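You operate a simulated robot arm through the tools that you are given. There is no shell and no other tool. Be economical: measure what you need, move in short steps, check, and stop when the job is done.

You run a simulated two-armed robot. Do the job below in one go: nothing can be reset, and whatever is moved stays where it is left.

Task
Take the grey rag from the steel table top and lay it out flat on the middle of the table.
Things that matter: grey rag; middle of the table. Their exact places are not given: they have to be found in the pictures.

Only the result counts: the job must be done as asked and must still hold three seconds after the hand-in. Knocking over, shifting, dropping, spilling or breaking anything else fails it.

Robot
Two 7-joint arms with two-finger parallel grippers on one trunk, on a base that drives. Base frame: it is fixed to the floor where the robot stands at the start and does not move with it; the origin is under the middle of the robot, x ahead of it, y to its left, z up. Units: m, rad, N and s.
The left shoulder is at the start at [0.07, 0.13, 1.092], the right one opposite. With the tool pointing down near the work surface each hand reaches from about 0.22 to 0.52 m from the robot's upright axis, wherever it stands, measured 20 degrees to its own side. Places, roughly: grey rag [0.7, 0.1, 0.9]; middle of the table [1.4, 0.2, 0.9]. Payload 1.57 kg a hand.
The TCP of each hand is the grasp point between the finger pads, 0.03 m short of the fingertips. In the tool frame z runs along the fingers and y along their closing line. The gripper opens to 0.08 m. The fingers are 0.017 m wide and 0.012 m thick; the gripper's body (0.04 by 0.082 m) begins 0.08 m behind the TCP.
Orientation is that of the tool frame in the base frame, as a unit quaternion [w, x, y, z]. With the fingers straight down and closing along the base's y, the tool's x points along the base's -x, its y along +y and its z along -z.

Tools
- The arms move only by the tool send_rows. It takes "left_rows", "right_rows" or both (then of equal length, played together; a hand with none holds still); each is a list of rows, each a list of 7 numbers: the shift along the tool's x, y, z in m, then the turn, a rotation vector about the tool's x, y, z in rad, then the finger opening in m, from 0 to 0.08. In form: [[dx, dy, dz, wx, wy, wz, gripper], ...]. A call has 1 to 12 rows; each row is the pose to reach, as a shift and turn from the pose commanded when the call began, along the tool's axes at that moment. Each row takes 0.2 s and may step no farther than 0.05 m and 0.15 rad from the row before; otherwise, or with a gripper value out of range, the whole call is refused. Where a pose cannot be reached the arm comes as near as it can. A force on the tool above 40 N (or 10 N above the force at the start of the call, whichever is more), or a blocked arm, ends the call early, and 0.2 s more pass. The fingers move at their own pace (about 0.108 m/s each) and stop on an object; they squeeze with about 28 N. The grip force told is the motor's: it shows also when the fingers shut on nothing. Time passes only in rows, and 0.2 s behind the last, so rows that repeat a pose let the fingers close. The reply holds the time, the measured pose of the TCP, the force on the tool along the base axes, the opening and the grip force, in the units named above and with some noise, with the torque about the TCP (base axes, N m) and any sound that the robot's microphone picked up, and new pictures: "views" is both (left out), scene, wrist or none (wrist: the cameras of the hands that moved).
- Cameras (640 x 400 px; columns grow to the right, rows downward): "scene" is now at [0.1354, 0.0161, 1.314]; the picture's right is [0.16, -0.99, 0.00], its down [-0.64, -0.10, -0.76] and it looks along [0.75, 0.12, -0.65] (base axes); focal length 278 px, centre (320, 200). "left" rides on the left gripper at [0.072, 0.007, -0.122] in its tool frame; the picture's right is [-0.09, 1.00, 0.00], its down [-0.84, -0.08, -0.54] and it looks along [-0.54, -0.05, 0.84] (tool axes); focal length 238 px, centre (320, 200). "right" rides on the right gripper at [0.072, -0.007, -0.122] in its tool frame; the picture's right is [0.09, 1.00, 0.00], its down [-0.84, 0.08, -0.54] and it looks along [-0.54, 0.05, 0.84] (tool axes); focal length 238 px, centre (320, 200).
- slide_trunk(by): slides the trunk up (or, below 0, down) by that many m; the arms and the scene camera ride with it, the base frame stays. It gives what a move gives, with no picture.
- base_move(legs): drives the robot by 1 to 6 legs, each [ahead, left, turn to the left] in m, m and rad, along the robot's own axes; the way and the turn of a leg run together, so that a leg with both is an arc; at most 1.5 m and 3.142 rad a leg. The arms and the cameras ride along, it lands a little off, and it stops where it bumps. It gives what a move gives, and a new picture of the scene camera.
- turn_head(pan, tilt): turns the head with the scene camera to pan (to the left, within 1.501 rad either way) and tilt (down, from -0.506 to 1.204), counted from straight ahead of the robot. It gives what a move gives, and a new picture of the scene camera.
- locate(camera, pixels): for up to 12 pixels [column, row] of the newest picture of that camera ("zoom" is the newest enlarged one), the place [x, y, z] in the base frame of the surface seen there, good to about 0.002 m. It takes no simulated time.
- close_up(camera, box): a new picture of the part [left, top, right, bottom] of that camera's present view, enlarged. It takes no simulated time.
- hand_in(): hands the job in; it is judged then, once.

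Work in short steps. Measure before you move; look again where a grasp or a placing could have gone wrong, and mend it. You have 80 turns and 260 pictures in all, those below and enlarged ones among them. Open the grippers and draw the arms clear of the work before you hand the job in, unless the task says otherwise; then end with one line.

The tools are called as a command line: name --argument value ..., lists and objects as JSON in quotes. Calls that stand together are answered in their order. send_rows: Moves the arms, as the interface text tells. Its arguments: {"type":"object","properties":{"left_rows":{"type":"array","items":{"type":"array","items":{"type":"number"}}},"right_rows":{"type":"array","items":{"type":"array","items":{"type":"number"}}},"views":{"type":"string","enum":["both","scene","wrist","none"]}},"required":[]} The other tools are called the same way: slide_trunk (by) slides the trunk up or down; base_move (legs) drives the base; turn_head (pan, tilt) turns the head that bears the scene camera; locate (camera, pixels) gives the place of the surface under pixels of a picture; close_up (camera, box) takes an enlarged picture of a part of a camera's view; hand_in () hands the job in.

At the start:

```text
time: 0.0
left_tool_pos: [0.41, 0.1952, 1.1173]
left_tool_rot: [0.001, -0.001, 1.0, 0.0]
left_contact_force: [0.7, 0.4, -0.1]
left_moment: [-0.01, 0.01, 0.01]
left_opening: 0.08
left_grasp_force: 0.1
right_tool_pos: [0.3058, -0.1196, 1.0508]
right_tool_rot: [0.001, 0.0, 1.0, 0.0]
right_contact_force: [-1.1, -0.2, -0.7]
right_moment: [0.01, 0.02, 0.06]
right_opening: 0.0801
right_grasp_force: 0.0
trunk travel left (down, up): [-0.73, 0.21]
robot x, y, heading: [-0.0016, 0.004, -0.0]
head pan, tilt: [0.155, 0.703]
```

scene: 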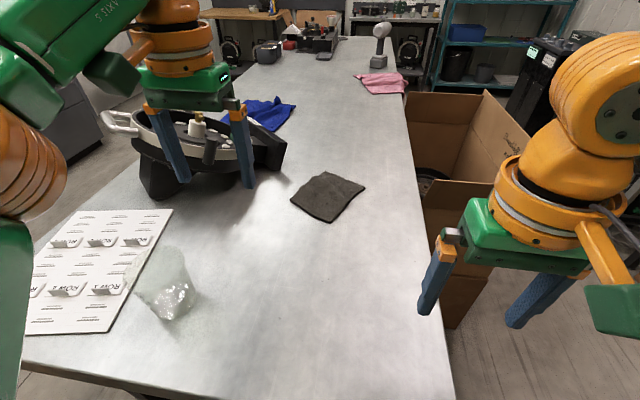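
right: 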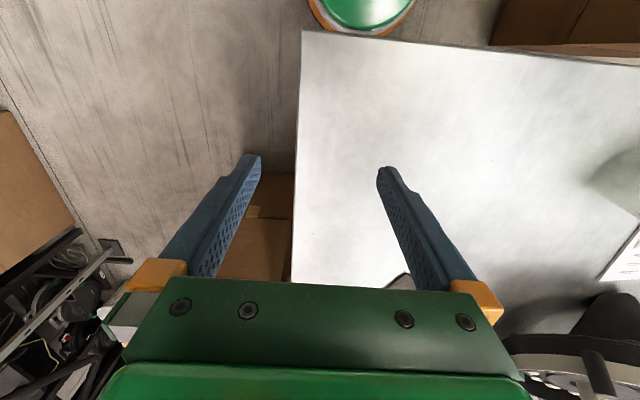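
left: 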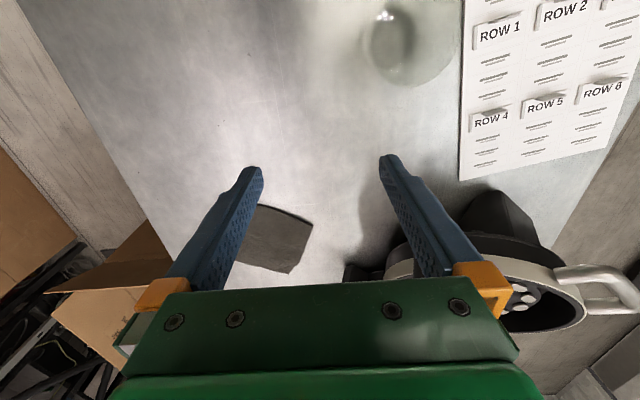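

The grey rag is at about (328,196) in the scene; I measure its corners and the table's edges.

locate --camera "scene" --pixels '[[326, 172], [364, 186], [330, 221], [291, 199], [328, 196], [404, 60], [452, 385], [240, 42], [345, 37], [35, 345], [300, 130], [395, 37]]'

close_up --camera "scene" --box '[180, 0, 460, 175]'

close_up --camera "scene" --box '[270, 155, 390, 230]'

```text
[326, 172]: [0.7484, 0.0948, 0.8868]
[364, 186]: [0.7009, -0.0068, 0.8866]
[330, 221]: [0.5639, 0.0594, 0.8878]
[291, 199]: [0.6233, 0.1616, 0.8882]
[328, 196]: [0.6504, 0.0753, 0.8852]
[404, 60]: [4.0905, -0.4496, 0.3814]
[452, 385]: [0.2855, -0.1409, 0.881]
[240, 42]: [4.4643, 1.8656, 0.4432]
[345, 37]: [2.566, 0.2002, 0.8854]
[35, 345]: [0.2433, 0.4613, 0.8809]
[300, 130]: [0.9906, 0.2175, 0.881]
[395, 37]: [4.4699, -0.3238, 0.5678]
```

```text
2.29 times, centred on (320, 88) of scene
```

zoom: 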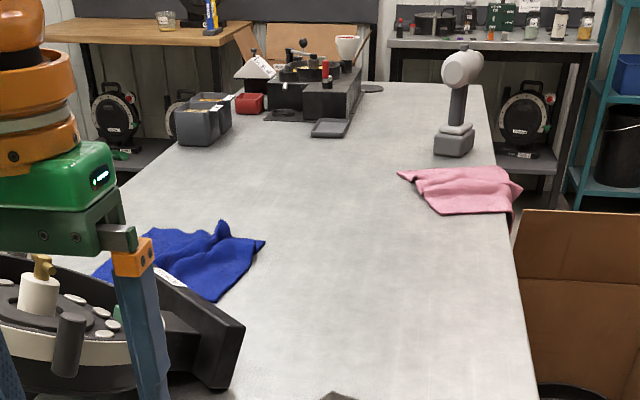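

```text
5.33 times, centred on (330, 192) of scene
```

zoom: 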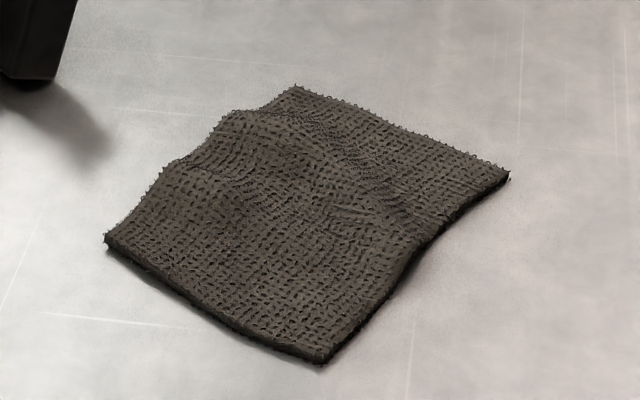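

The rag spans about x 0.56–0.75, y -0.01–0.16, and the table is long. Next I survey the table's edges and the floor on both sides.

locate --camera "scene" --pixels '[[425, 225], [412, 140], [408, 90], [262, 80], [450, 398], [120, 208], [28, 361], [70, 165], [470, 90], [490, 250], [440, 320], [540, 350]]'

turn_head --pan -0.7 --tilt 0.6

turn_head --pan 0.9 --tilt 0.5

```text
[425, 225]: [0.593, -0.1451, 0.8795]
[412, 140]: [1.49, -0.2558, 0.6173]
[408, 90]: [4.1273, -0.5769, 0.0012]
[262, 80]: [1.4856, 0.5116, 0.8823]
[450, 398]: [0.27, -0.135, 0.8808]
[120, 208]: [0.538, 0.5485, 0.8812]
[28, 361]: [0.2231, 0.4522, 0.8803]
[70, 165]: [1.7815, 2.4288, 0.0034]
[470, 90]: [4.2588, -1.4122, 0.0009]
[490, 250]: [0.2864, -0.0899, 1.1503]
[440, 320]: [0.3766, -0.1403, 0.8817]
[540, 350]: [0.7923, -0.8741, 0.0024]
```

```text
time: 1.2
left_tool_pos: [0.4087, 0.1951, 1.1167]
left_tool_rot: [0.002, -0.001, 1.0, 0.0]
left_contact_force: [-0.8, -0.3, -0.2]
left_moment: [0.01, 0.0, -0.01]
left_opening: 0.0799
left_grasp_force: 0.0
right_tool_pos: [0.306, -0.1205, 1.0504]
right_tool_rot: [0.0, 0.0, 1.0, 0.0]
right_contact_force: [-0.1, -0.1, -0.1]
right_moment: [-0.03, 0.01, 0.01]
right_opening: 0.08
right_grasp_force: 0.1
trunk travel left (down, up): [-0.73, 0.21]
robot x, y, heading: [0.0006, -0.0015, 0.001]
head pan, tilt: [-0.7, 0.6]
```

scene: 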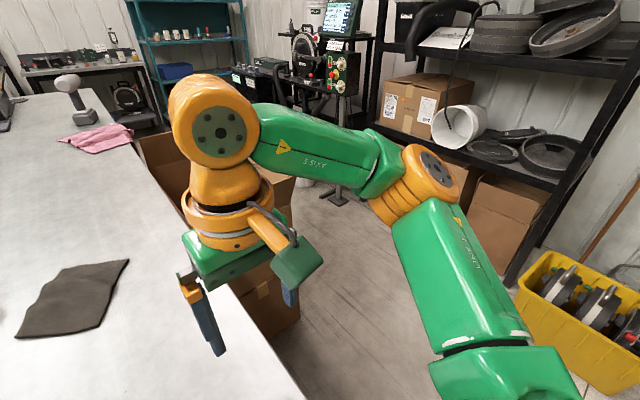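

```text
time: 2.8
left_tool_pos: [0.4084, 0.1947, 1.1158]
left_tool_rot: [0.001, -0.001, 1.0, -0.001]
left_contact_force: [-0.3, -0.2, -0.5]
left_moment: [-0.03, -0.01, 0.0]
left_opening: 0.0801
left_grasp_force: 0.0
right_tool_pos: [0.3052, -0.1202, 1.051]
right_tool_rot: [0.0, 0.0, 1.0, 0.0]
right_contact_force: [0.4, -0.1, -0.7]
right_moment: [-0.03, -0.01, -0.02]
right_opening: 0.08
right_grasp_force: 0.0
trunk travel left (down, up): [-0.73, 0.21]
robot x, y, heading: [0.0028, -0.0007, -0.002]
head pan, tilt: [0.901, 0.499]
```

scene: 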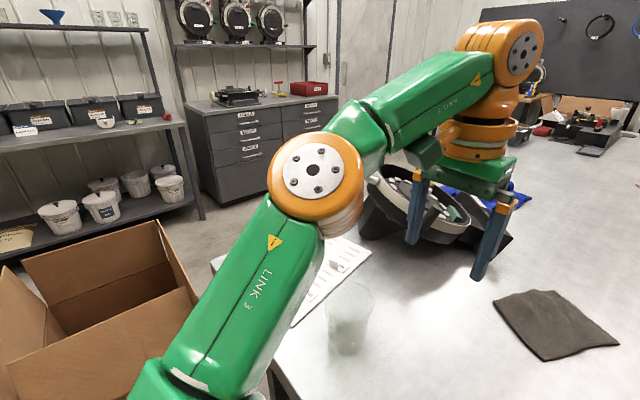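

Both sides have obstacles; I look at the right side and measure the box extent with the head turned that way again.

turn_head --pan -0.35 --tilt 0.5

```text
time: 4.3
left_tool_pos: [0.409, 0.1953, 1.1155]
left_tool_rot: [0.001, -0.001, 1.0, 0.0]
left_contact_force: [0.7, -0.3, 0.9]
left_moment: [0.02, -0.01, 0.01]
left_opening: 0.0798
left_grasp_force: 0.0
right_tool_pos: [0.3057, -0.1204, 1.05]
right_tool_rot: [0.0, 0.0, 1.0, -0.001]
right_contact_force: [-0.1, -0.4, -0.9]
right_moment: [0.0, 0.03, 0.02]
right_opening: 0.08
right_grasp_force: 0.0
trunk travel left (down, up): [-0.73, 0.21]
robot x, y, heading: [0.002, 0.0002, 0.001]
head pan, tilt: [-0.351, 0.499]
```

scene: 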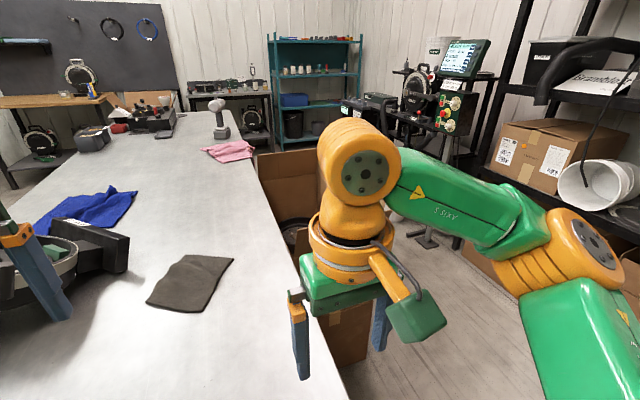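

locate --camera "scene" --pixels '[[258, 158], [318, 147], [255, 210], [350, 345], [365, 340], [290, 180], [268, 220], [460, 262], [430, 240], [235, 155], [250, 150], [400, 300]]'

close_up --camera "scene" --box '[220, 100, 540, 300]'

```text
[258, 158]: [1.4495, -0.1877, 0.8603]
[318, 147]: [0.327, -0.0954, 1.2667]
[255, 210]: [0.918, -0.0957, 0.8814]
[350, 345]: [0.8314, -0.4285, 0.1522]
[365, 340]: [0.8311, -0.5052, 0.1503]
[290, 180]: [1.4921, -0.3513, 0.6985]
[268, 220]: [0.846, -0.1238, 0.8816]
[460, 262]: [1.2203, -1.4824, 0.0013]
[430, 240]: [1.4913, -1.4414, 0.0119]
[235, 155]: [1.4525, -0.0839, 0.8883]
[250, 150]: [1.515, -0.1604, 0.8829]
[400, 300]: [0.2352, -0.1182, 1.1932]
```

```text
2.00 times, centred on (380, 200) of scene
```

zoom: 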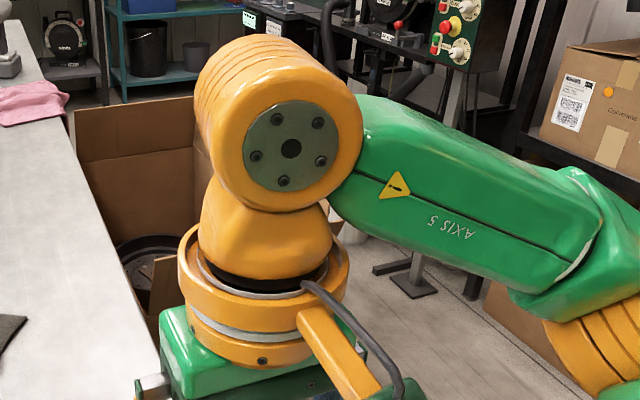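

The cardboard box (x 0.83–1.49, y below -0.2) blocks the right side, so the left side is the candidate. I look down at the robot's own front and then at the left floor.

turn_head --pan 0.0 --tilt 1.2

turn_head --pan 1.2 --tilt 0.7

locate --camera "scene" --pixels '[[100, 250], [200, 200], [250, 150], [150, 150], [60, 200], [300, 130], [20, 350], [350, 130], [300, 100], [380, 110], [400, 60], [200, 120]]'

```text
time: 5.3
left_tool_pos: [0.4093, 0.1963, 1.116]
left_tool_rot: [0.001, 0.0, 1.0, 0.0]
left_contact_force: [-0.5, 0.1, -0.4]
left_moment: [0.0, 0.01, -0.02]
left_opening: 0.0799
left_grasp_force: 0.1
right_tool_pos: [0.305, -0.1202, 1.0504]
right_tool_rot: [0.0, 0.0, 1.0, -0.001]
right_contact_force: [0.6, 0.5, 1.4]
right_moment: [-0.01, -0.01, 0.0]
right_opening: 0.0803
right_grasp_force: 0.0
trunk travel left (down, up): [-0.73, 0.21]
robot x, y, heading: [0.0025, 0.001, -0.001]
head pan, tilt: [0.0, 1.201]
```

scene: 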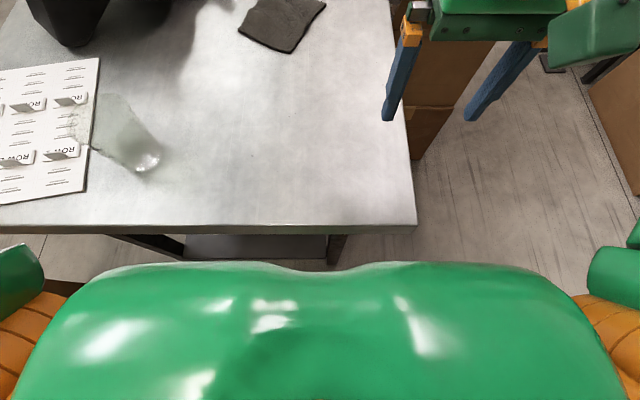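

```text
time: 6.7
left_tool_pos: [0.4087, 0.1959, 1.1158]
left_tool_rot: [0.0, -0.001, 1.0, 0.001]
left_contact_force: [-0.6, 0.0, 1.1]
left_moment: [0.02, -0.01, 0.0]
left_opening: 0.0799
left_grasp_force: 0.1
right_tool_pos: [0.3048, -0.1205, 1.0509]
right_tool_rot: [0.0, 0.0, 1.0, -0.001]
right_contact_force: [0.3, -0.2, -0.5]
right_moment: [0.0, 0.0, -0.02]
right_opening: 0.0802
right_grasp_force: 0.1
trunk travel left (down, up): [-0.73, 0.21]
robot x, y, heading: [0.0023, 0.0021, 0.005]
head pan, tilt: [1.201, 0.7]
```

scene: 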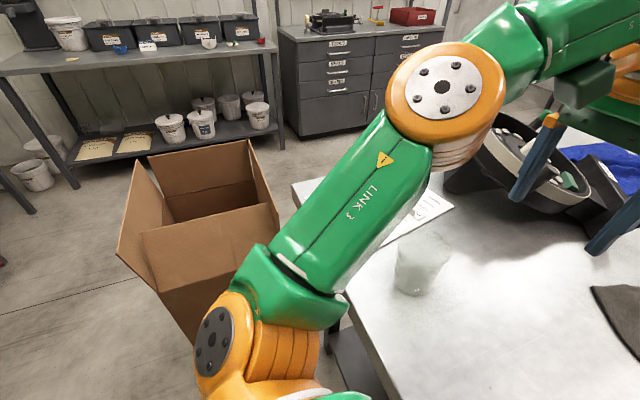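

```text
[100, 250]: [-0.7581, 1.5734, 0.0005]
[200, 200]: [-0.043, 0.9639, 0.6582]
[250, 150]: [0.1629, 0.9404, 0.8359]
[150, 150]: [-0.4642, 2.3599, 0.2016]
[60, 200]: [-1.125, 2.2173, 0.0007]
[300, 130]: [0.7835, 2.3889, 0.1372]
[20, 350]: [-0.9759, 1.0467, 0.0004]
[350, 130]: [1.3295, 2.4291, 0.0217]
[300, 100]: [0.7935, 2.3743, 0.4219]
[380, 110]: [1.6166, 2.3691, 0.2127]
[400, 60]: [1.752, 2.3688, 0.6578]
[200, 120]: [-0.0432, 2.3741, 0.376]
```

There's free floor on the left side (shelf wall at y≈2.37, box around x -0.45–0.2, y 0.65–1.2). I next measure the chest front and the round tool's height, and view the rag straight on.

turn_head --pan 0.3 --tilt 0.95

locate --camera "scene" --pixels '[[320, 390], [320, 350], [200, 60], [150, 90], [260, 100], [120, 60], [60, 110], [300, 60], [180, 200], [420, 370], [250, 330], [240, 50]]'

```text
time: 7.9
left_tool_pos: [0.4084, 0.1957, 1.116]
left_tool_rot: [0.001, -0.002, 1.0, 0.0]
left_contact_force: [-0.2, -0.4, -0.7]
left_moment: [-0.03, 0.02, 0.02]
left_opening: 0.0799
left_grasp_force: 0.0
right_tool_pos: [0.3054, -0.1207, 1.0493]
right_tool_rot: [0.0, 0.0, 1.0, 0.0]
right_contact_force: [-1.1, -0.2, 0.5]
right_moment: [0.02, -0.02, 0.0]
right_opening: 0.0798
right_grasp_force: 0.1
trunk travel left (down, up): [-0.73, 0.21]
robot x, y, heading: [0.0006, -0.0034, 0.004]
head pan, tilt: [0.3, 0.949]
```

scene: 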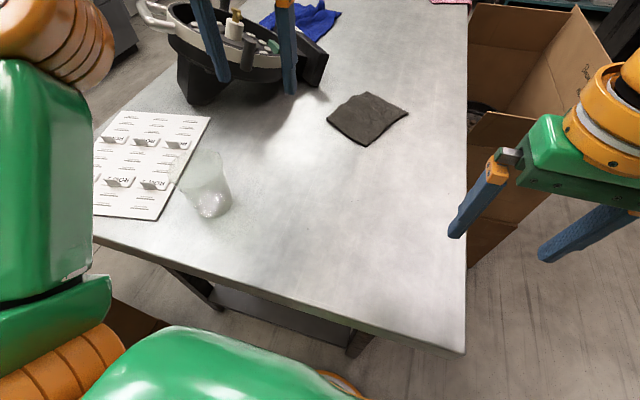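

```text
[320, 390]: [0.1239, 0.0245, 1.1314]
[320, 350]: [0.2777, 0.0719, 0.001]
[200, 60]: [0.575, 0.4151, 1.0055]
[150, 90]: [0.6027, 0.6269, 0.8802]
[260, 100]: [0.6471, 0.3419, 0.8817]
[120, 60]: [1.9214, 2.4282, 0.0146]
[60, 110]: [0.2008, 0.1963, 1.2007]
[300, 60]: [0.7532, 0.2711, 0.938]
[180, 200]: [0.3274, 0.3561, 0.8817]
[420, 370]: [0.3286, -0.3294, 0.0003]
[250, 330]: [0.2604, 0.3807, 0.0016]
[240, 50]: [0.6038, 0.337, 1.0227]
```

The round tool is at y>0.25 with top ≈1.02, below my left fingertips (1.087), and the cup is low. I drive ahead in a small step to get closer to the rag.

base_move --legs '[[0.06, 0, 0]]'

```text
time: 8.9
left_tool_pos: [0.463, 0.1953, 1.1197]
left_tool_rot: [0.003, -0.001, 1.0, 0.0]
left_contact_force: [0.2, 0.0, -0.2]
left_moment: [0.02, -0.05, 0.0]
left_opening: 0.0802
left_grasp_force: 0.1
right_tool_pos: [0.3598, -0.1206, 1.0523]
right_tool_rot: [0.003, -0.001, 1.0, -0.001]
right_contact_force: [-1.3, -0.2, 0.4]
right_moment: [0.02, -0.06, 0.0]
right_opening: 0.0802
right_grasp_force: 0.0
trunk travel left (down, up): [-0.73, 0.21]
robot x, y, heading: [0.058, 0.0018, -0.005]
head pan, tilt: [0.3, 0.949]
```

scene: 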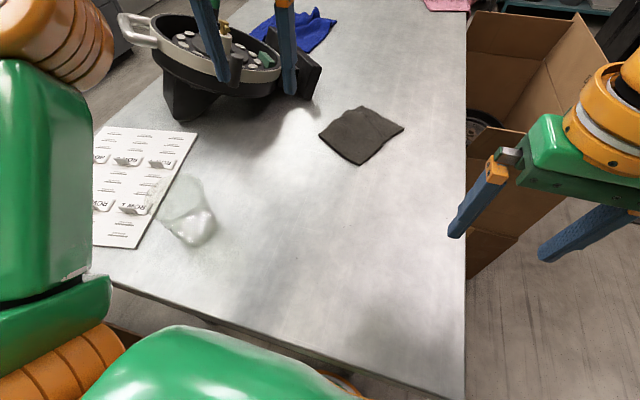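

No bump; I go another 0.07.

base_move --legs '[[0.07, 0, 0]]'

close_up --camera "left" --box '[140, 0, 640, 312]'

```text
time: 9.9
left_tool_pos: [0.4811, 0.1945, 1.1156]
left_tool_rot: [0.001, -0.001, 1.0, -0.001]
left_contact_force: [-1.1, -0.1, 1.1]
left_moment: [-0.03, -0.03, -0.02]
left_opening: 0.08
left_grasp_force: 0.0
right_tool_pos: [0.3773, -0.1203, 1.0507]
right_tool_rot: [-0.002, 0.0, 1.0, 0.0]
right_contact_force: [0.0, -0.4, 0.5]
right_moment: [0.01, 0.03, -0.02]
right_opening: 0.08
right_grasp_force: 0.0
trunk travel left (down, up): [-0.73, 0.21]
robot x, y, heading: [0.0722, -0.0048, -0.002]
head pan, tilt: [0.3, 0.949]
stopped in leg 1: the robot was blocked; the commanded pose is now the measured one
```

scene: 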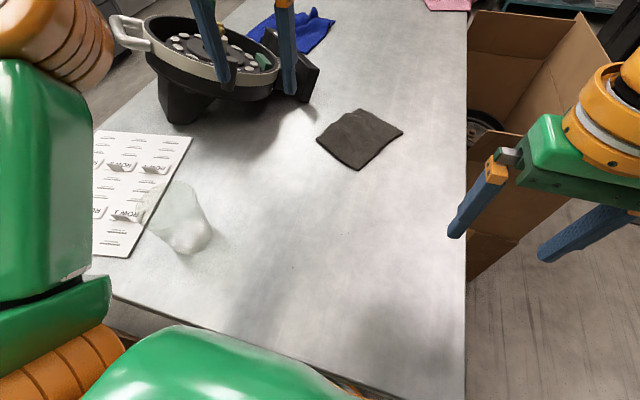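

```text
1.28 times, centred on (390, 156) of left
```

zoom: 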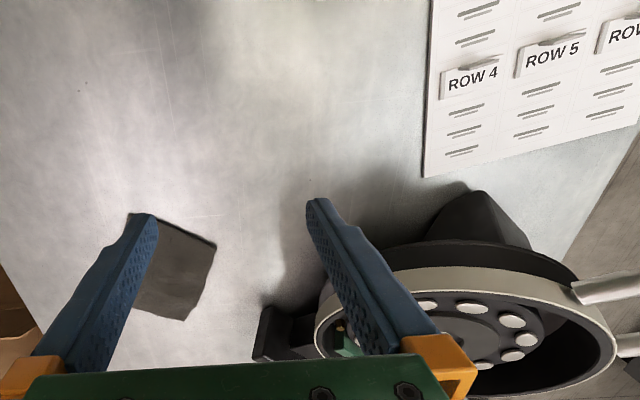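

Blocked at x≈0.072 (standing against the table's foot). I re-measure the rag's corners in a close-up.

close_up --camera "scene" --box '[300, 95, 420, 170]'

locate --camera "scene" --pixels '[[358, 169], [357, 166], [317, 139], [362, 109], [402, 132], [340, 155], [358, 140], [375, 154], [195, 245], [200, 190], [150, 205], [212, 230]]'

```text
5.33 times, centred on (360, 132) of scene
```

zoom: 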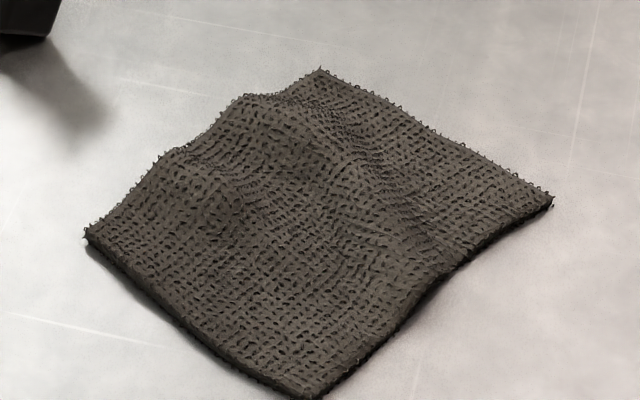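

```text
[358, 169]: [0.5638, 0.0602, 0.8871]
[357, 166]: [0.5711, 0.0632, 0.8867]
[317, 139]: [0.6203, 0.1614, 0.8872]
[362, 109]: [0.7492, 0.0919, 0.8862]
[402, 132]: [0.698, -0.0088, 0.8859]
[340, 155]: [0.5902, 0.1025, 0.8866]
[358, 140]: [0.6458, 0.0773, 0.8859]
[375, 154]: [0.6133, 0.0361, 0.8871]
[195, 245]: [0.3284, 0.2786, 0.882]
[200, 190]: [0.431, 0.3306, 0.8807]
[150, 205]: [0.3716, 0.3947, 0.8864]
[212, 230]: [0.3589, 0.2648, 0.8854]
```

The corner nearest me is C≈(0.564,0.060), diagonal roughly along x. I'll straddle this corner with the left hand (closing along y), first moving above (0.584,0.062) at z≈0.98.

send_rows --left_rows '[[-0.02, -0.028, 0.027, 0, 0, 0, 0.08], [-0.04, -0.055, 0.054, 0, 0, 0, 0.08], [-0.062, -0.08, 0.081, 0, 0, 0, 0.08], [-0.083, -0.106, 0.108, 0, 0, 0, 0.08], [-0.103, -0.132, 0.135, 0, 0, 0, 0.08], [-0.103, -0.132, 0.135, 0, 0, 0, 0.08]]'

```text
time: 11.3
left_tool_pos: [0.5373, 0.07, 0.9753]
left_tool_rot: [0.001, -0.002, 1.0, 0.0]
left_contact_force: [0.4, -0.7, -0.5]
left_moment: [0.01, 0.02, -0.01]
left_opening: 0.0801
left_grasp_force: 0.1
left hand out of reach, approached as far as the arm can: row 3, 4, 5, 6
right_tool_pos: [0.3774, -0.1211, 1.0508]
right_tool_rot: [0.0, -0.001, 1.0, 0.0]
right_contact_force: [0.8, -0.7, -0.4]
right_moment: [-0.02, 0.0, 0.03]
right_opening: 0.0799
right_grasp_force: 0.1
trunk travel left (down, up): [-0.73, 0.21]
robot x, y, heading: [0.0712, -0.0011, -0.003]
head pan, tilt: [0.3, 0.949]
```

scene: 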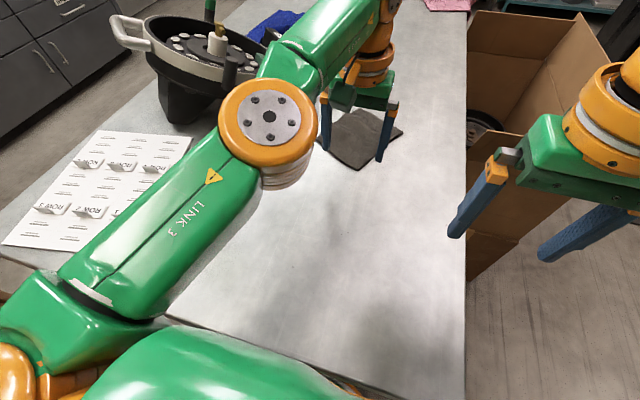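
left: 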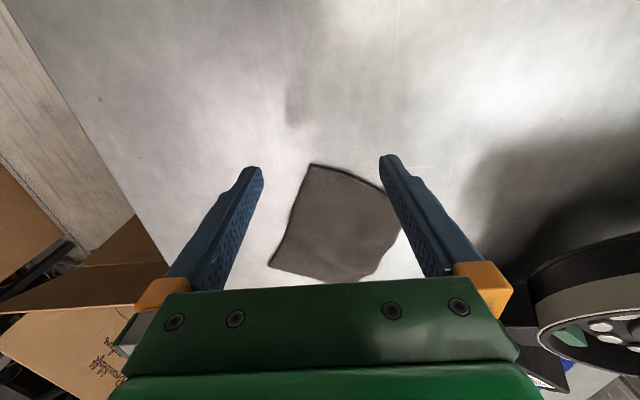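

Left hand topped out at x≈0.537. Turning the robot right by ~0.35 brings its left shoulder nearer the rag; I lift the hand and do this.

send_rows --left_rows '[[0.03, 0, -0.03, 0, 0, 0, 0.08], [0.06, 0, -0.06, 0, 0, 0, 0.08]]' --views "none"

base_move --legs '[[-0.03, 0, 0], [0, 0.0, -0.35], [0.06, 0, 0]]'

```text
time: 11.9
left_tool_pos: [0.4786, 0.0761, 1.0386]
left_tool_rot: [0.003, -0.004, 1.0, -0.004]
left_contact_force: [-0.5, 0.2, -0.4]
left_moment: [-0.01, -0.07, 0.01]
left_opening: 0.0795
left_grasp_force: 0.0
left hand out of reach, approached as far as the arm can: row 1
right_tool_pos: [0.3744, -0.1179, 1.051]
right_tool_rot: [0.001, 0.0, 1.0, -0.001]
right_contact_force: [0.8, -0.9, 0.5]
right_moment: [-0.01, -0.03, -0.01]
right_opening: 0.0799
right_grasp_force: 0.0
trunk travel left (down, up): [-0.73, 0.21]
robot x, y, heading: [0.0701, 0.0005, -0.001]
head pan, tilt: [0.3, 0.949]
```

```text
time: 14.4
left_tool_pos: [0.4806, -0.0784, 1.0385]
left_tool_rot: [0.001, 0.156, 0.988, -0.001]
left_contact_force: [0.5, 0.6, 0.0]
left_moment: [0.01, 0.04, 0.03]
left_opening: 0.08
left_grasp_force: 0.0
right_tool_pos: [0.3247, -0.227, 1.0507]
right_tool_rot: [0.0, 0.157, 0.988, 0.0]
right_contact_force: [0.4, 0.4, -0.3]
right_moment: [-0.01, 0.01, -0.02]
right_opening: 0.0802
right_grasp_force: 0.3
trunk travel left (down, up): [-0.73, 0.21]
robot x, y, heading: [0.0736, -0.0194, -0.321]
head pan, tilt: [0.3, 0.949]
```

scene: 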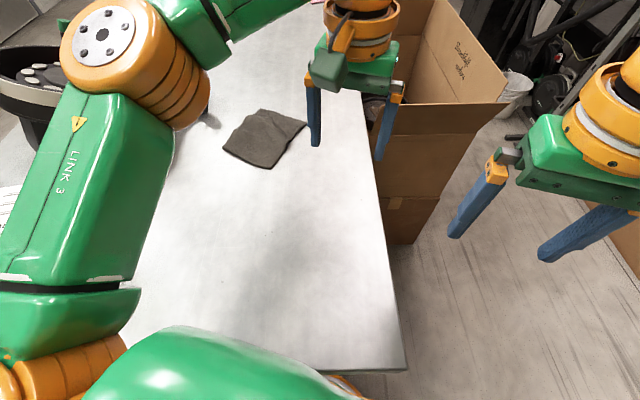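

Now heading -0.32. I move the left hand above the corner (0.584,0.062), yawed by about 0.45 so its closing line is perpendicular to the rag's diagonal.

send_rows --left_rows '[[-0.01, 0.035, 0.015, 0, 0, -0.1, 0.08], [-0.022, 0.07, 0.03, 0, 0, -0.2, 0.08], [-0.035, 0.105, 0.045, 0, 0, -0.3, 0.08], [-0.045, 0.135, 0.06, 0, 0, -0.4, 0.08], [-0.053, 0.166, 0.075, 0, 0, -0.45, 0.08], [-0.053, 0.166, 0.075, 0, 0, -0.45, 0.08]]'

```text
time: 15.8
left_tool_pos: [0.5824, 0.0645, 0.9626]
left_tool_rot: [0.001, -0.068, 0.998, -0.001]
left_contact_force: [0.4, 0.0, -0.2]
left_moment: [0.04, 0.0, -0.03]
left_opening: 0.08
left_grasp_force: 0.1
right_tool_pos: [0.3241, -0.2272, 1.0505]
right_tool_rot: [0.0, 0.157, 0.988, 0.001]
right_contact_force: [-0.2, -0.5, 0.1]
right_moment: [-0.02, -0.01, -0.01]
right_opening: 0.0802
right_grasp_force: 0.1
trunk travel left (down, up): [-0.73, 0.21]
robot x, y, heading: [0.0752, -0.0202, -0.32]
head pan, tilt: [0.3, 0.949]
```

scene: 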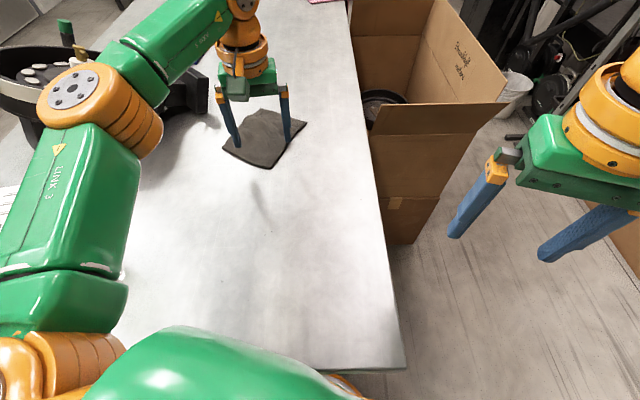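
left: 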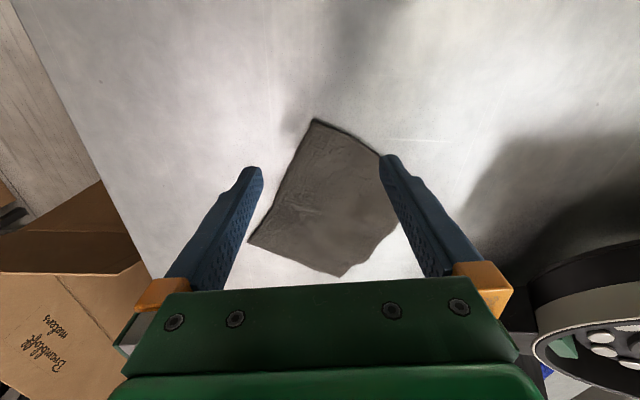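

Fingers straddle the corner nicely. I descend to z≈0.914 (tips ~3 mm over the table) and close.

send_rows --left_rows '[[0, 0, 0.025, 0, 0, 0, 0.08], [0, 0, 0.049, 0, 0, 0, 0.08], [0, 0, 0.049, 0, 0, 0, 0.03], [0, 0, 0.049, 0, 0, 0, 0.0], [0, 0, 0.049, 0, 0, 0, 0.0], [0, 0, 0.049, 0, 0, 0, 0.0]]'

close_up --camera "scene" --box '[180, 60, 340, 180]'

```text
time: 17.2
left_tool_pos: [0.5825, 0.0632, 0.9146]
left_tool_rot: [0.001, -0.068, 0.998, -0.002]
left_contact_force: [-0.3, -0.2, -0.4]
left_moment: [-0.02, -0.02, -0.02]
left_opening: 0.0046
left_grasp_force: 25.5
right_tool_pos: [0.3239, -0.2275, 1.0498]
right_tool_rot: [-0.001, 0.157, 0.988, 0.0]
right_contact_force: [-0.5, -0.2, 0.2]
right_moment: [0.01, 0.01, 0.0]
right_opening: 0.0797
right_grasp_force: 0.0
trunk travel left (down, up): [-0.73, 0.21]
robot x, y, heading: [0.0708, -0.0179, -0.319]
head pan, tilt: [0.3, 0.949]
```

scene: 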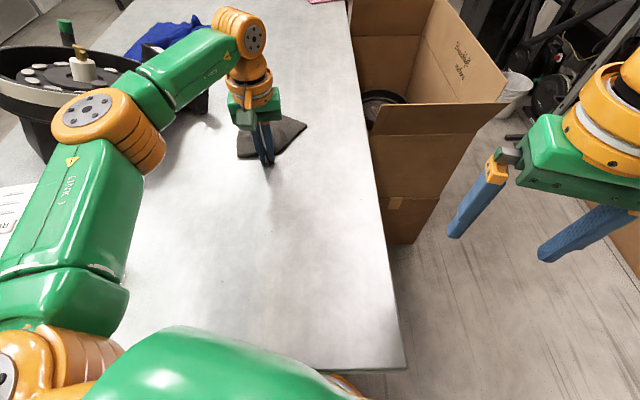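
left: 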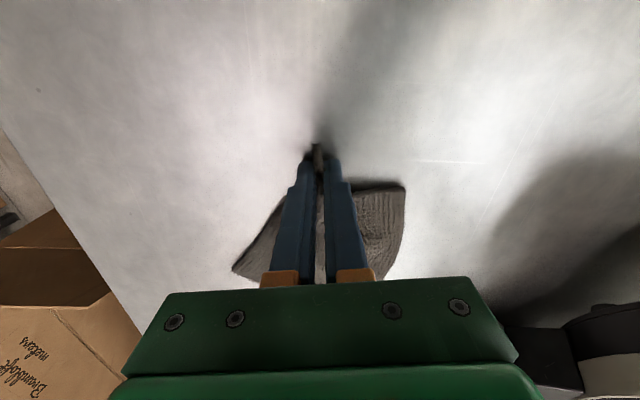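

```text
3.33 times, centred on (260, 120) of scene
```

zoom: 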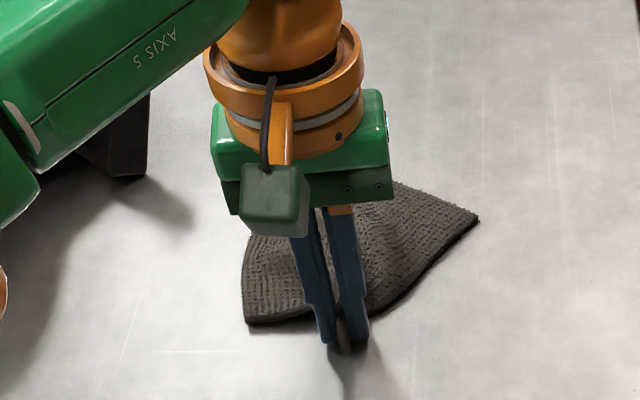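

Corner gripped (opening 4.6 mm). I drag the rag along the table toward me and slightly right, to about (0.385,-0.025).

send_rows --left_rows '[[0.03, -0.008, -0.002, 0, 0, 0, 0], [0.06, -0.017, -0.003, 0, 0, 0, 0], [0.09, -0.026, -0.003, 0, 0, 0, 0], [0.12, -0.035, -0.003, 0, 0, 0, 0], [0.15, -0.044, -0.003, 0, 0, 0, 0], [0.18, -0.053, -0.003, 0, 0, 0, 0], [0.21, -0.062, -0.003, 0, 0, 0, 0], [0.21, -0.062, -0.003, 0, 0, 0, 0]]'

close_up --camera "scene" --box '[180, 100, 420, 280]'

```text
time: 19.0
left_tool_pos: [0.384, -0.0279, 0.9164]
left_tool_rot: [0.001, -0.068, 0.998, -0.001]
left_contact_force: [-0.2, 0.3, 0.5]
left_moment: [0.0, 0.01, 0.02]
left_opening: 0.0046
left_grasp_force: 25.2
right_tool_pos: [0.3245, -0.227, 1.0501]
right_tool_rot: [0.0, 0.157, 0.988, 0.0]
right_contact_force: [0.3, -0.5, -0.4]
right_moment: [0.0, 0.0, -0.04]
right_opening: 0.0799
right_grasp_force: 0.1
trunk travel left (down, up): [-0.73, 0.21]
robot x, y, heading: [0.0709, -0.0164, -0.318]
head pan, tilt: [0.3, 0.949]
```

scene: 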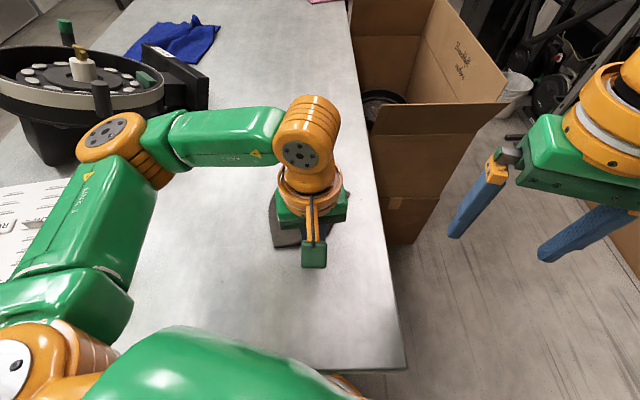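
left: 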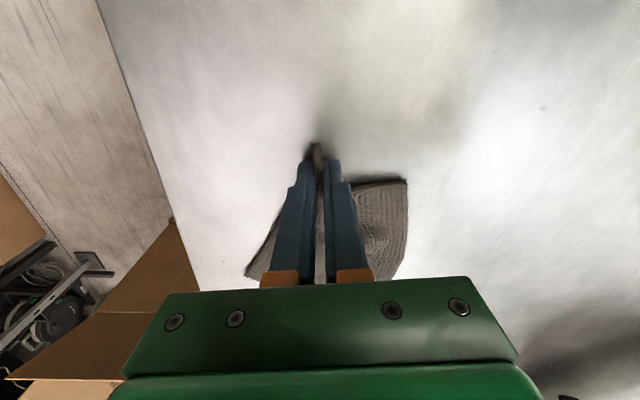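

```text
2.22 times, centred on (300, 190) of scene
```

zoom: 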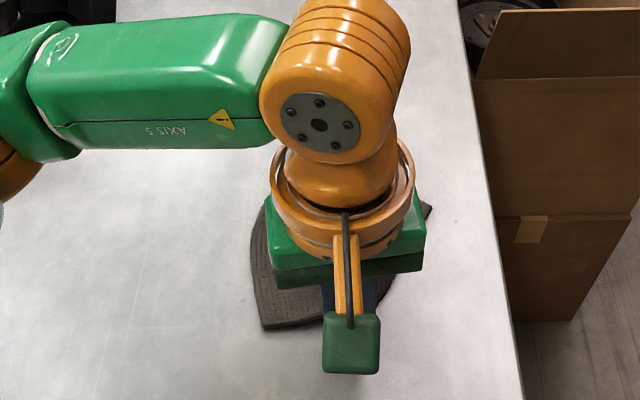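

The rag followed. I locate its free corners: right-hand B and left-hand D.

locate --camera "left" --pixels '[[249, 273], [262, 255], [404, 183], [400, 270], [355, 185], [285, 215]]'

locate --camera "zoom" --pixels '[[428, 210], [265, 325], [262, 205], [395, 290]]'

close_up --camera "right" --box '[320, 0, 640, 200]'

```text
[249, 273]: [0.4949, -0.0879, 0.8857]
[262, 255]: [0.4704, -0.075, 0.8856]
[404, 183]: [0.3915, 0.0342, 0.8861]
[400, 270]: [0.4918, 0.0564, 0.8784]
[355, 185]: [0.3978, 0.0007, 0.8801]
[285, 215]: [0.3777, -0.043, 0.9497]
```

```text
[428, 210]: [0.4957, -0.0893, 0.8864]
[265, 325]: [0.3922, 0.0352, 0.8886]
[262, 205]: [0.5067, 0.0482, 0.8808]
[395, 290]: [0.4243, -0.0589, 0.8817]
```

```text
2.00 times, centred on (480, 100) of right
```

zoom: 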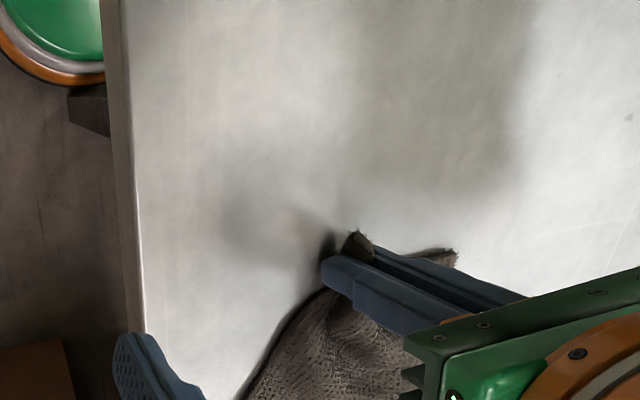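

B≈(0.496,-0.088). It's near the limit for the right hand, so I pull the rag another few cm closer, while moving the right hand forward at height with yaw for the corner.

send_rows --left_rows '[[0.016, -0.008, 0, 0, 0, 0, 0], [0.032, -0.016, 0, 0, 0, 0, 0], [0.032, -0.016, 0, 0, 0, 0, 0], [0.032, -0.016, 0, 0, 0, 0, 0], [0.032, -0.016, 0, 0, 0, 0, 0], [0.032, -0.016, 0, 0, 0, 0, 0], [0.032, -0.016, 0, 0, 0, 0, 0], [0.032, -0.016, 0, 0, 0, 0, 0]]' --right_rows '[[-0.02, 0.01, 0, 0, 0, 0.13, 0.08], [-0.04, 0.02, 0, 0, 0, 0.26, 0.08], [-0.06, 0.03, 0, 0, 0, 0.39, 0.08], [-0.08, 0.04, 0, 0, 0, 0.52, 0.08], [-0.1, 0.05, 0.01, 0, 0, 0.65, 0.08], [-0.115, 0.06, 0.02, 0, 0, 0.78, 0.08], [-0.12, 0.07, 0.03, 0, 0, 0.9, 0.08], [-0.12, 0.07, 0.03, 0, 0, 1.0, 0.08]]'

```text
time: 20.8
left_tool_pos: [0.3547, -0.0484, 0.9154]
left_tool_rot: [0.001, -0.069, 0.998, -0.001]
left_contact_force: [0.1, -0.5, -0.8]
left_moment: [0.0, 0.01, 0.02]
left_opening: 0.0047
left_grasp_force: 25.3
right_tool_pos: [0.4591, -0.1977, 1.02]
right_tool_rot: [-0.001, 0.612, 0.791, 0.001]
right_contact_force: [-0.1, 0.8, -0.4]
right_moment: [0.01, -0.01, 0.03]
right_opening: 0.08
right_grasp_force: 0.1
trunk travel left (down, up): [-0.73, 0.21]
robot x, y, heading: [0.07, -0.0157, -0.321]
head pan, tilt: [0.3, 0.949]
```

scene: 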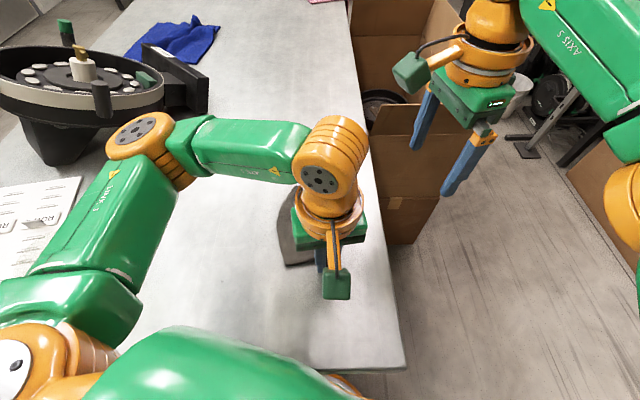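
right: 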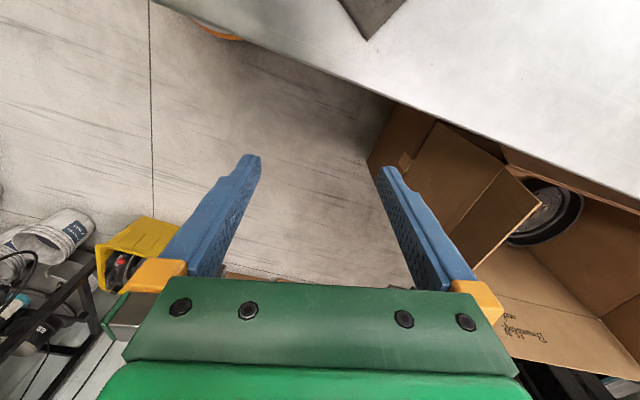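
left: 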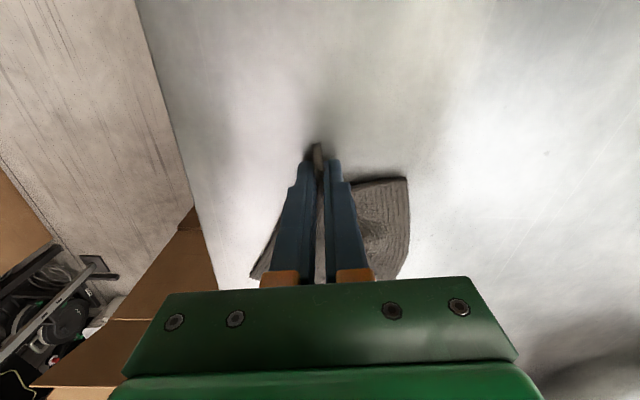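

The rag's corner B shows at (369,40) in the right camera; I measure it.

locate --camera "right" --pixels '[[369, 37], [353, 20], [390, 20], [370, 15]]'

close_up --camera "right" --box '[240, 0, 480, 150]'

```text
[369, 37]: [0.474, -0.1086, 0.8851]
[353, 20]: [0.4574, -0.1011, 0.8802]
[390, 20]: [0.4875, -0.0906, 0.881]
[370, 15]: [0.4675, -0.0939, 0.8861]
```

```text
2.67 times, centred on (360, 75) of right
```

zoom: 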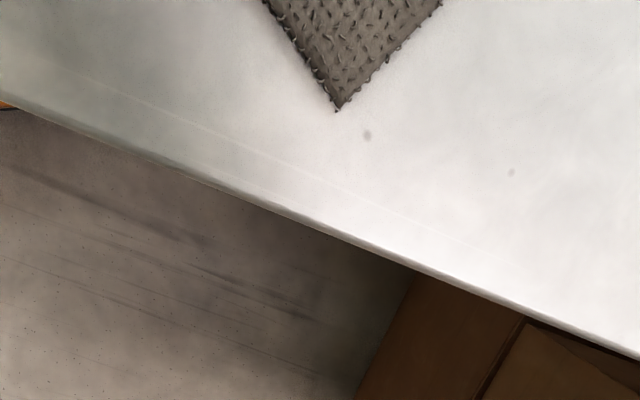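

B≈(0.474,-0.109), and the gripper's orientation fits its bisector. I move the right hand above (0.470,-0.090).

send_rows --right_rows '[[0.025, 0.01, 0.01, 0, 0, 0, 0.08], [0.05, 0.02, 0.02, 0, 0, 0, 0.08], [0.075, 0.03, 0.035, 0, 0, 0, 0.08], [0.102, 0.037, 0.05, 0, 0, 0, 0.08], [0.102, 0.037, 0.06, 0, 0, 0, 0.08]]'

close_up --camera "scene" --box '[240, 80, 440, 220]'

```text
time: 22.0
left_tool_pos: [0.3538, -0.0486, 0.916]
left_tool_rot: [0.001, -0.068, 0.998, -0.001]
left_contact_force: [0.2, -0.8, -0.3]
left_moment: [0.02, 0.0, 0.01]
left_opening: 0.0045
left_grasp_force: 25.1
right_tool_pos: [0.4703, -0.0906, 0.9602]
right_tool_rot: [0.0, 0.612, 0.791, 0.0]
right_contact_force: [-0.6, 0.8, 1.1]
right_moment: [0.01, 0.05, 0.01]
right_opening: 0.0804
right_grasp_force: 0.1
trunk travel left (down, up): [-0.73, 0.21]
robot x, y, heading: [0.0694, -0.0169, -0.318]
head pan, tilt: [0.3, 0.949]
```

scene: 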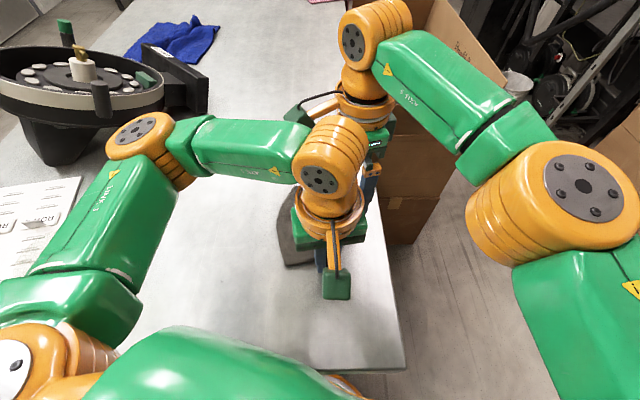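
right: 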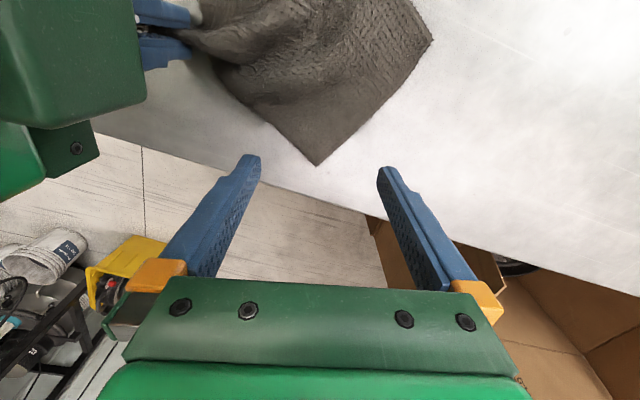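

```text
2.86 times, centred on (340, 150) of scene
```

zoom: 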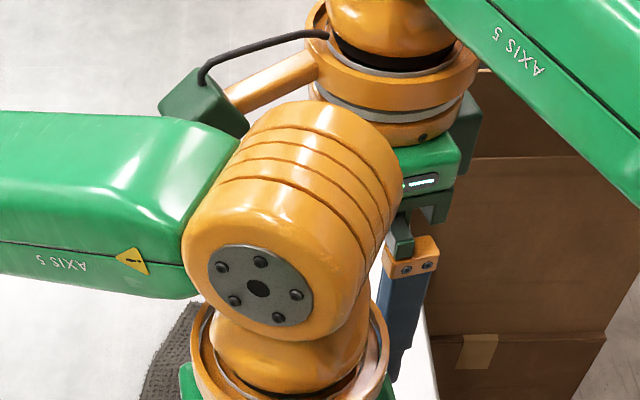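

Position fits; the hands are clear of each other. I descend 0.045 and close the right hand on corner B.

send_rows --right_rows '[[0, 0, 0.025, 0, 0, 0, 0.08], [0, 0, 0.046, 0, 0, 0, 0.08], [0, 0, 0.046, 0, 0, 0, 0.03], [0, 0, 0.046, 0, 0, 0, 0.0], [0, 0, 0.046, 0, 0, 0, 0.0], [0, 0, 0.046, 0, 0, 0, 0.0]]'

```text
time: 23.4
left_tool_pos: [0.3551, -0.0468, 0.9153]
left_tool_rot: [0.001, -0.068, 0.998, 0.0]
left_contact_force: [0.0, 0.1, -0.2]
left_moment: [0.0, -0.01, -0.01]
left_opening: 0.0043
left_grasp_force: 25.5
right_tool_pos: [0.4698, -0.0897, 0.9155]
right_tool_rot: [-0.001, 0.611, 0.791, 0.001]
right_contact_force: [0.0, 0.5, 0.0]
right_moment: [0.04, 0.0, 0.02]
right_opening: 0.0
right_grasp_force: 21.4
trunk travel left (down, up): [-0.73, 0.21]
robot x, y, heading: [0.0739, -0.0194, -0.314]
head pan, tilt: [0.3, 0.949]
```

scene: 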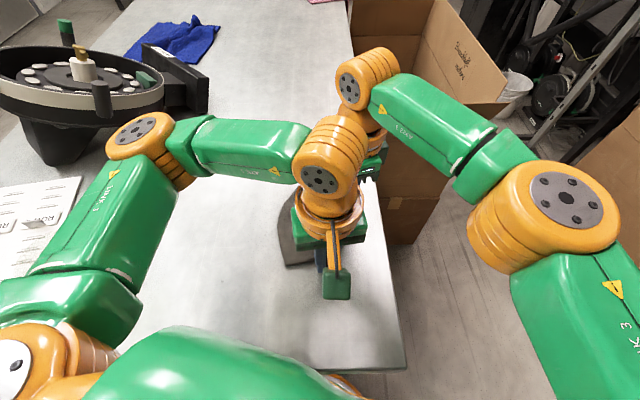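
right: 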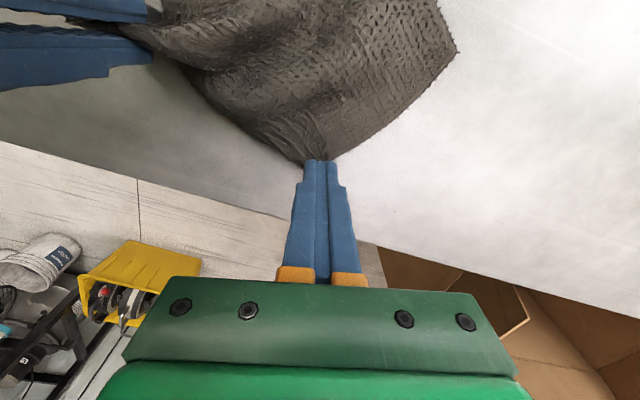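

The right opening reads 0.0: the corner slipped out in front of the fingers. I reopen, move 13 mm further inward and 2.5 mm lower, then close again.

send_rows --right_rows '[[0, 0, -0.03, 0, 0, 0, 0.08], [0, 0, -0.04, 0, 0, 0, 0.08], [0.014, 0, -0.04, 0, 0, 0, 0.08], [0.014, 0, -0.04, 0, 0, 0, 0.08]]' --views "wrist"

```text
time: 24.4
left_tool_pos: [0.3546, -0.0471, 0.9165]
left_tool_rot: [0.001, -0.068, 0.998, 0.0]
left_contact_force: [0.9, -0.7, 0.1]
left_moment: [-0.01, 0.0, -0.01]
left_opening: 0.0044
left_grasp_force: 25.0
right_tool_pos: [0.4669, -0.0754, 0.9544]
right_tool_rot: [0.0, 0.613, 0.79, 0.0]
right_contact_force: [0.6, 0.7, 0.2]
right_moment: [-0.02, -0.01, 0.02]
right_opening: 0.08
right_grasp_force: 0.1
trunk travel left (down, up): [-0.73, 0.21]
robot x, y, heading: [0.0725, -0.0159, -0.317]
head pan, tilt: [0.3, 0.949]
```

right: 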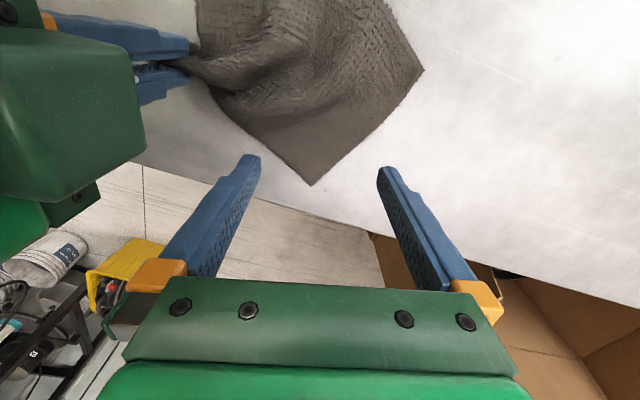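

locate --camera "right" --pixels '[[312, 181], [270, 145], [360, 140], [420, 70], [205, 80]]'

```text
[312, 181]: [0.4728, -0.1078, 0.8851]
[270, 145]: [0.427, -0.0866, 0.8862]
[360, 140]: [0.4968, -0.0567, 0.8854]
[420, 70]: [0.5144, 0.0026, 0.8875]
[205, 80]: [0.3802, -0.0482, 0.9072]
```

The TCP is now ~33 mm inside corner B along its bisector. I descend to z≈0.912 and close.

send_rows --right_rows '[[0, 0, 0.025, 0, 0, 0, 0.08], [0, 0, 0.0425, 0, 0, 0, 0.08], [0, 0, 0.0425, 0, 0, 0, 0.05], [0, 0, 0.0425, 0, 0, 0, 0.02], [0, 0, 0.0425, 0, 0, 0, 0.0], [0, 0, 0.0425, 0, 0, 0, 0.0]]' --views "wrist"

```text
time: 25.8
left_tool_pos: [0.3533, -0.0479, 0.9164]
left_tool_rot: [0.002, -0.068, 0.998, 0.0]
left_contact_force: [9.0, -2.8, -1.2]
left_moment: [-0.09, -0.24, -0.07]
left_opening: 0.0048
left_grasp_force: 25.3
right_tool_pos: [0.4632, -0.0757, 0.9132]
right_tool_rot: [0.0, 0.611, 0.791, 0.001]
right_contact_force: [-11.0, 1.7, 11.9]
right_moment: [0.04, 0.42, -0.03]
right_opening: 0.0046
right_grasp_force: 25.1
trunk travel left (down, up): [-0.73, 0.21]
robot x, y, heading: [0.0692, -0.013, -0.314]
head pan, tilt: [0.3, 0.949]
```

right: 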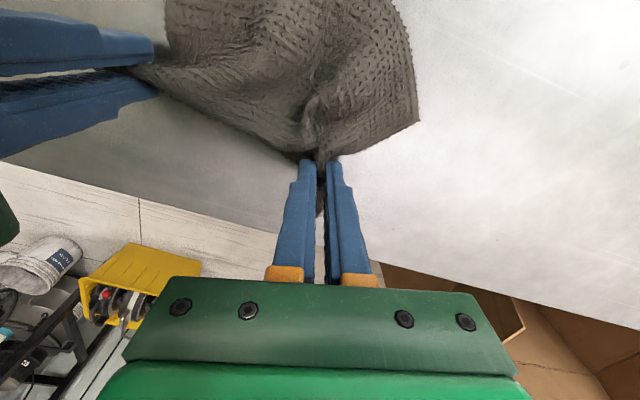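

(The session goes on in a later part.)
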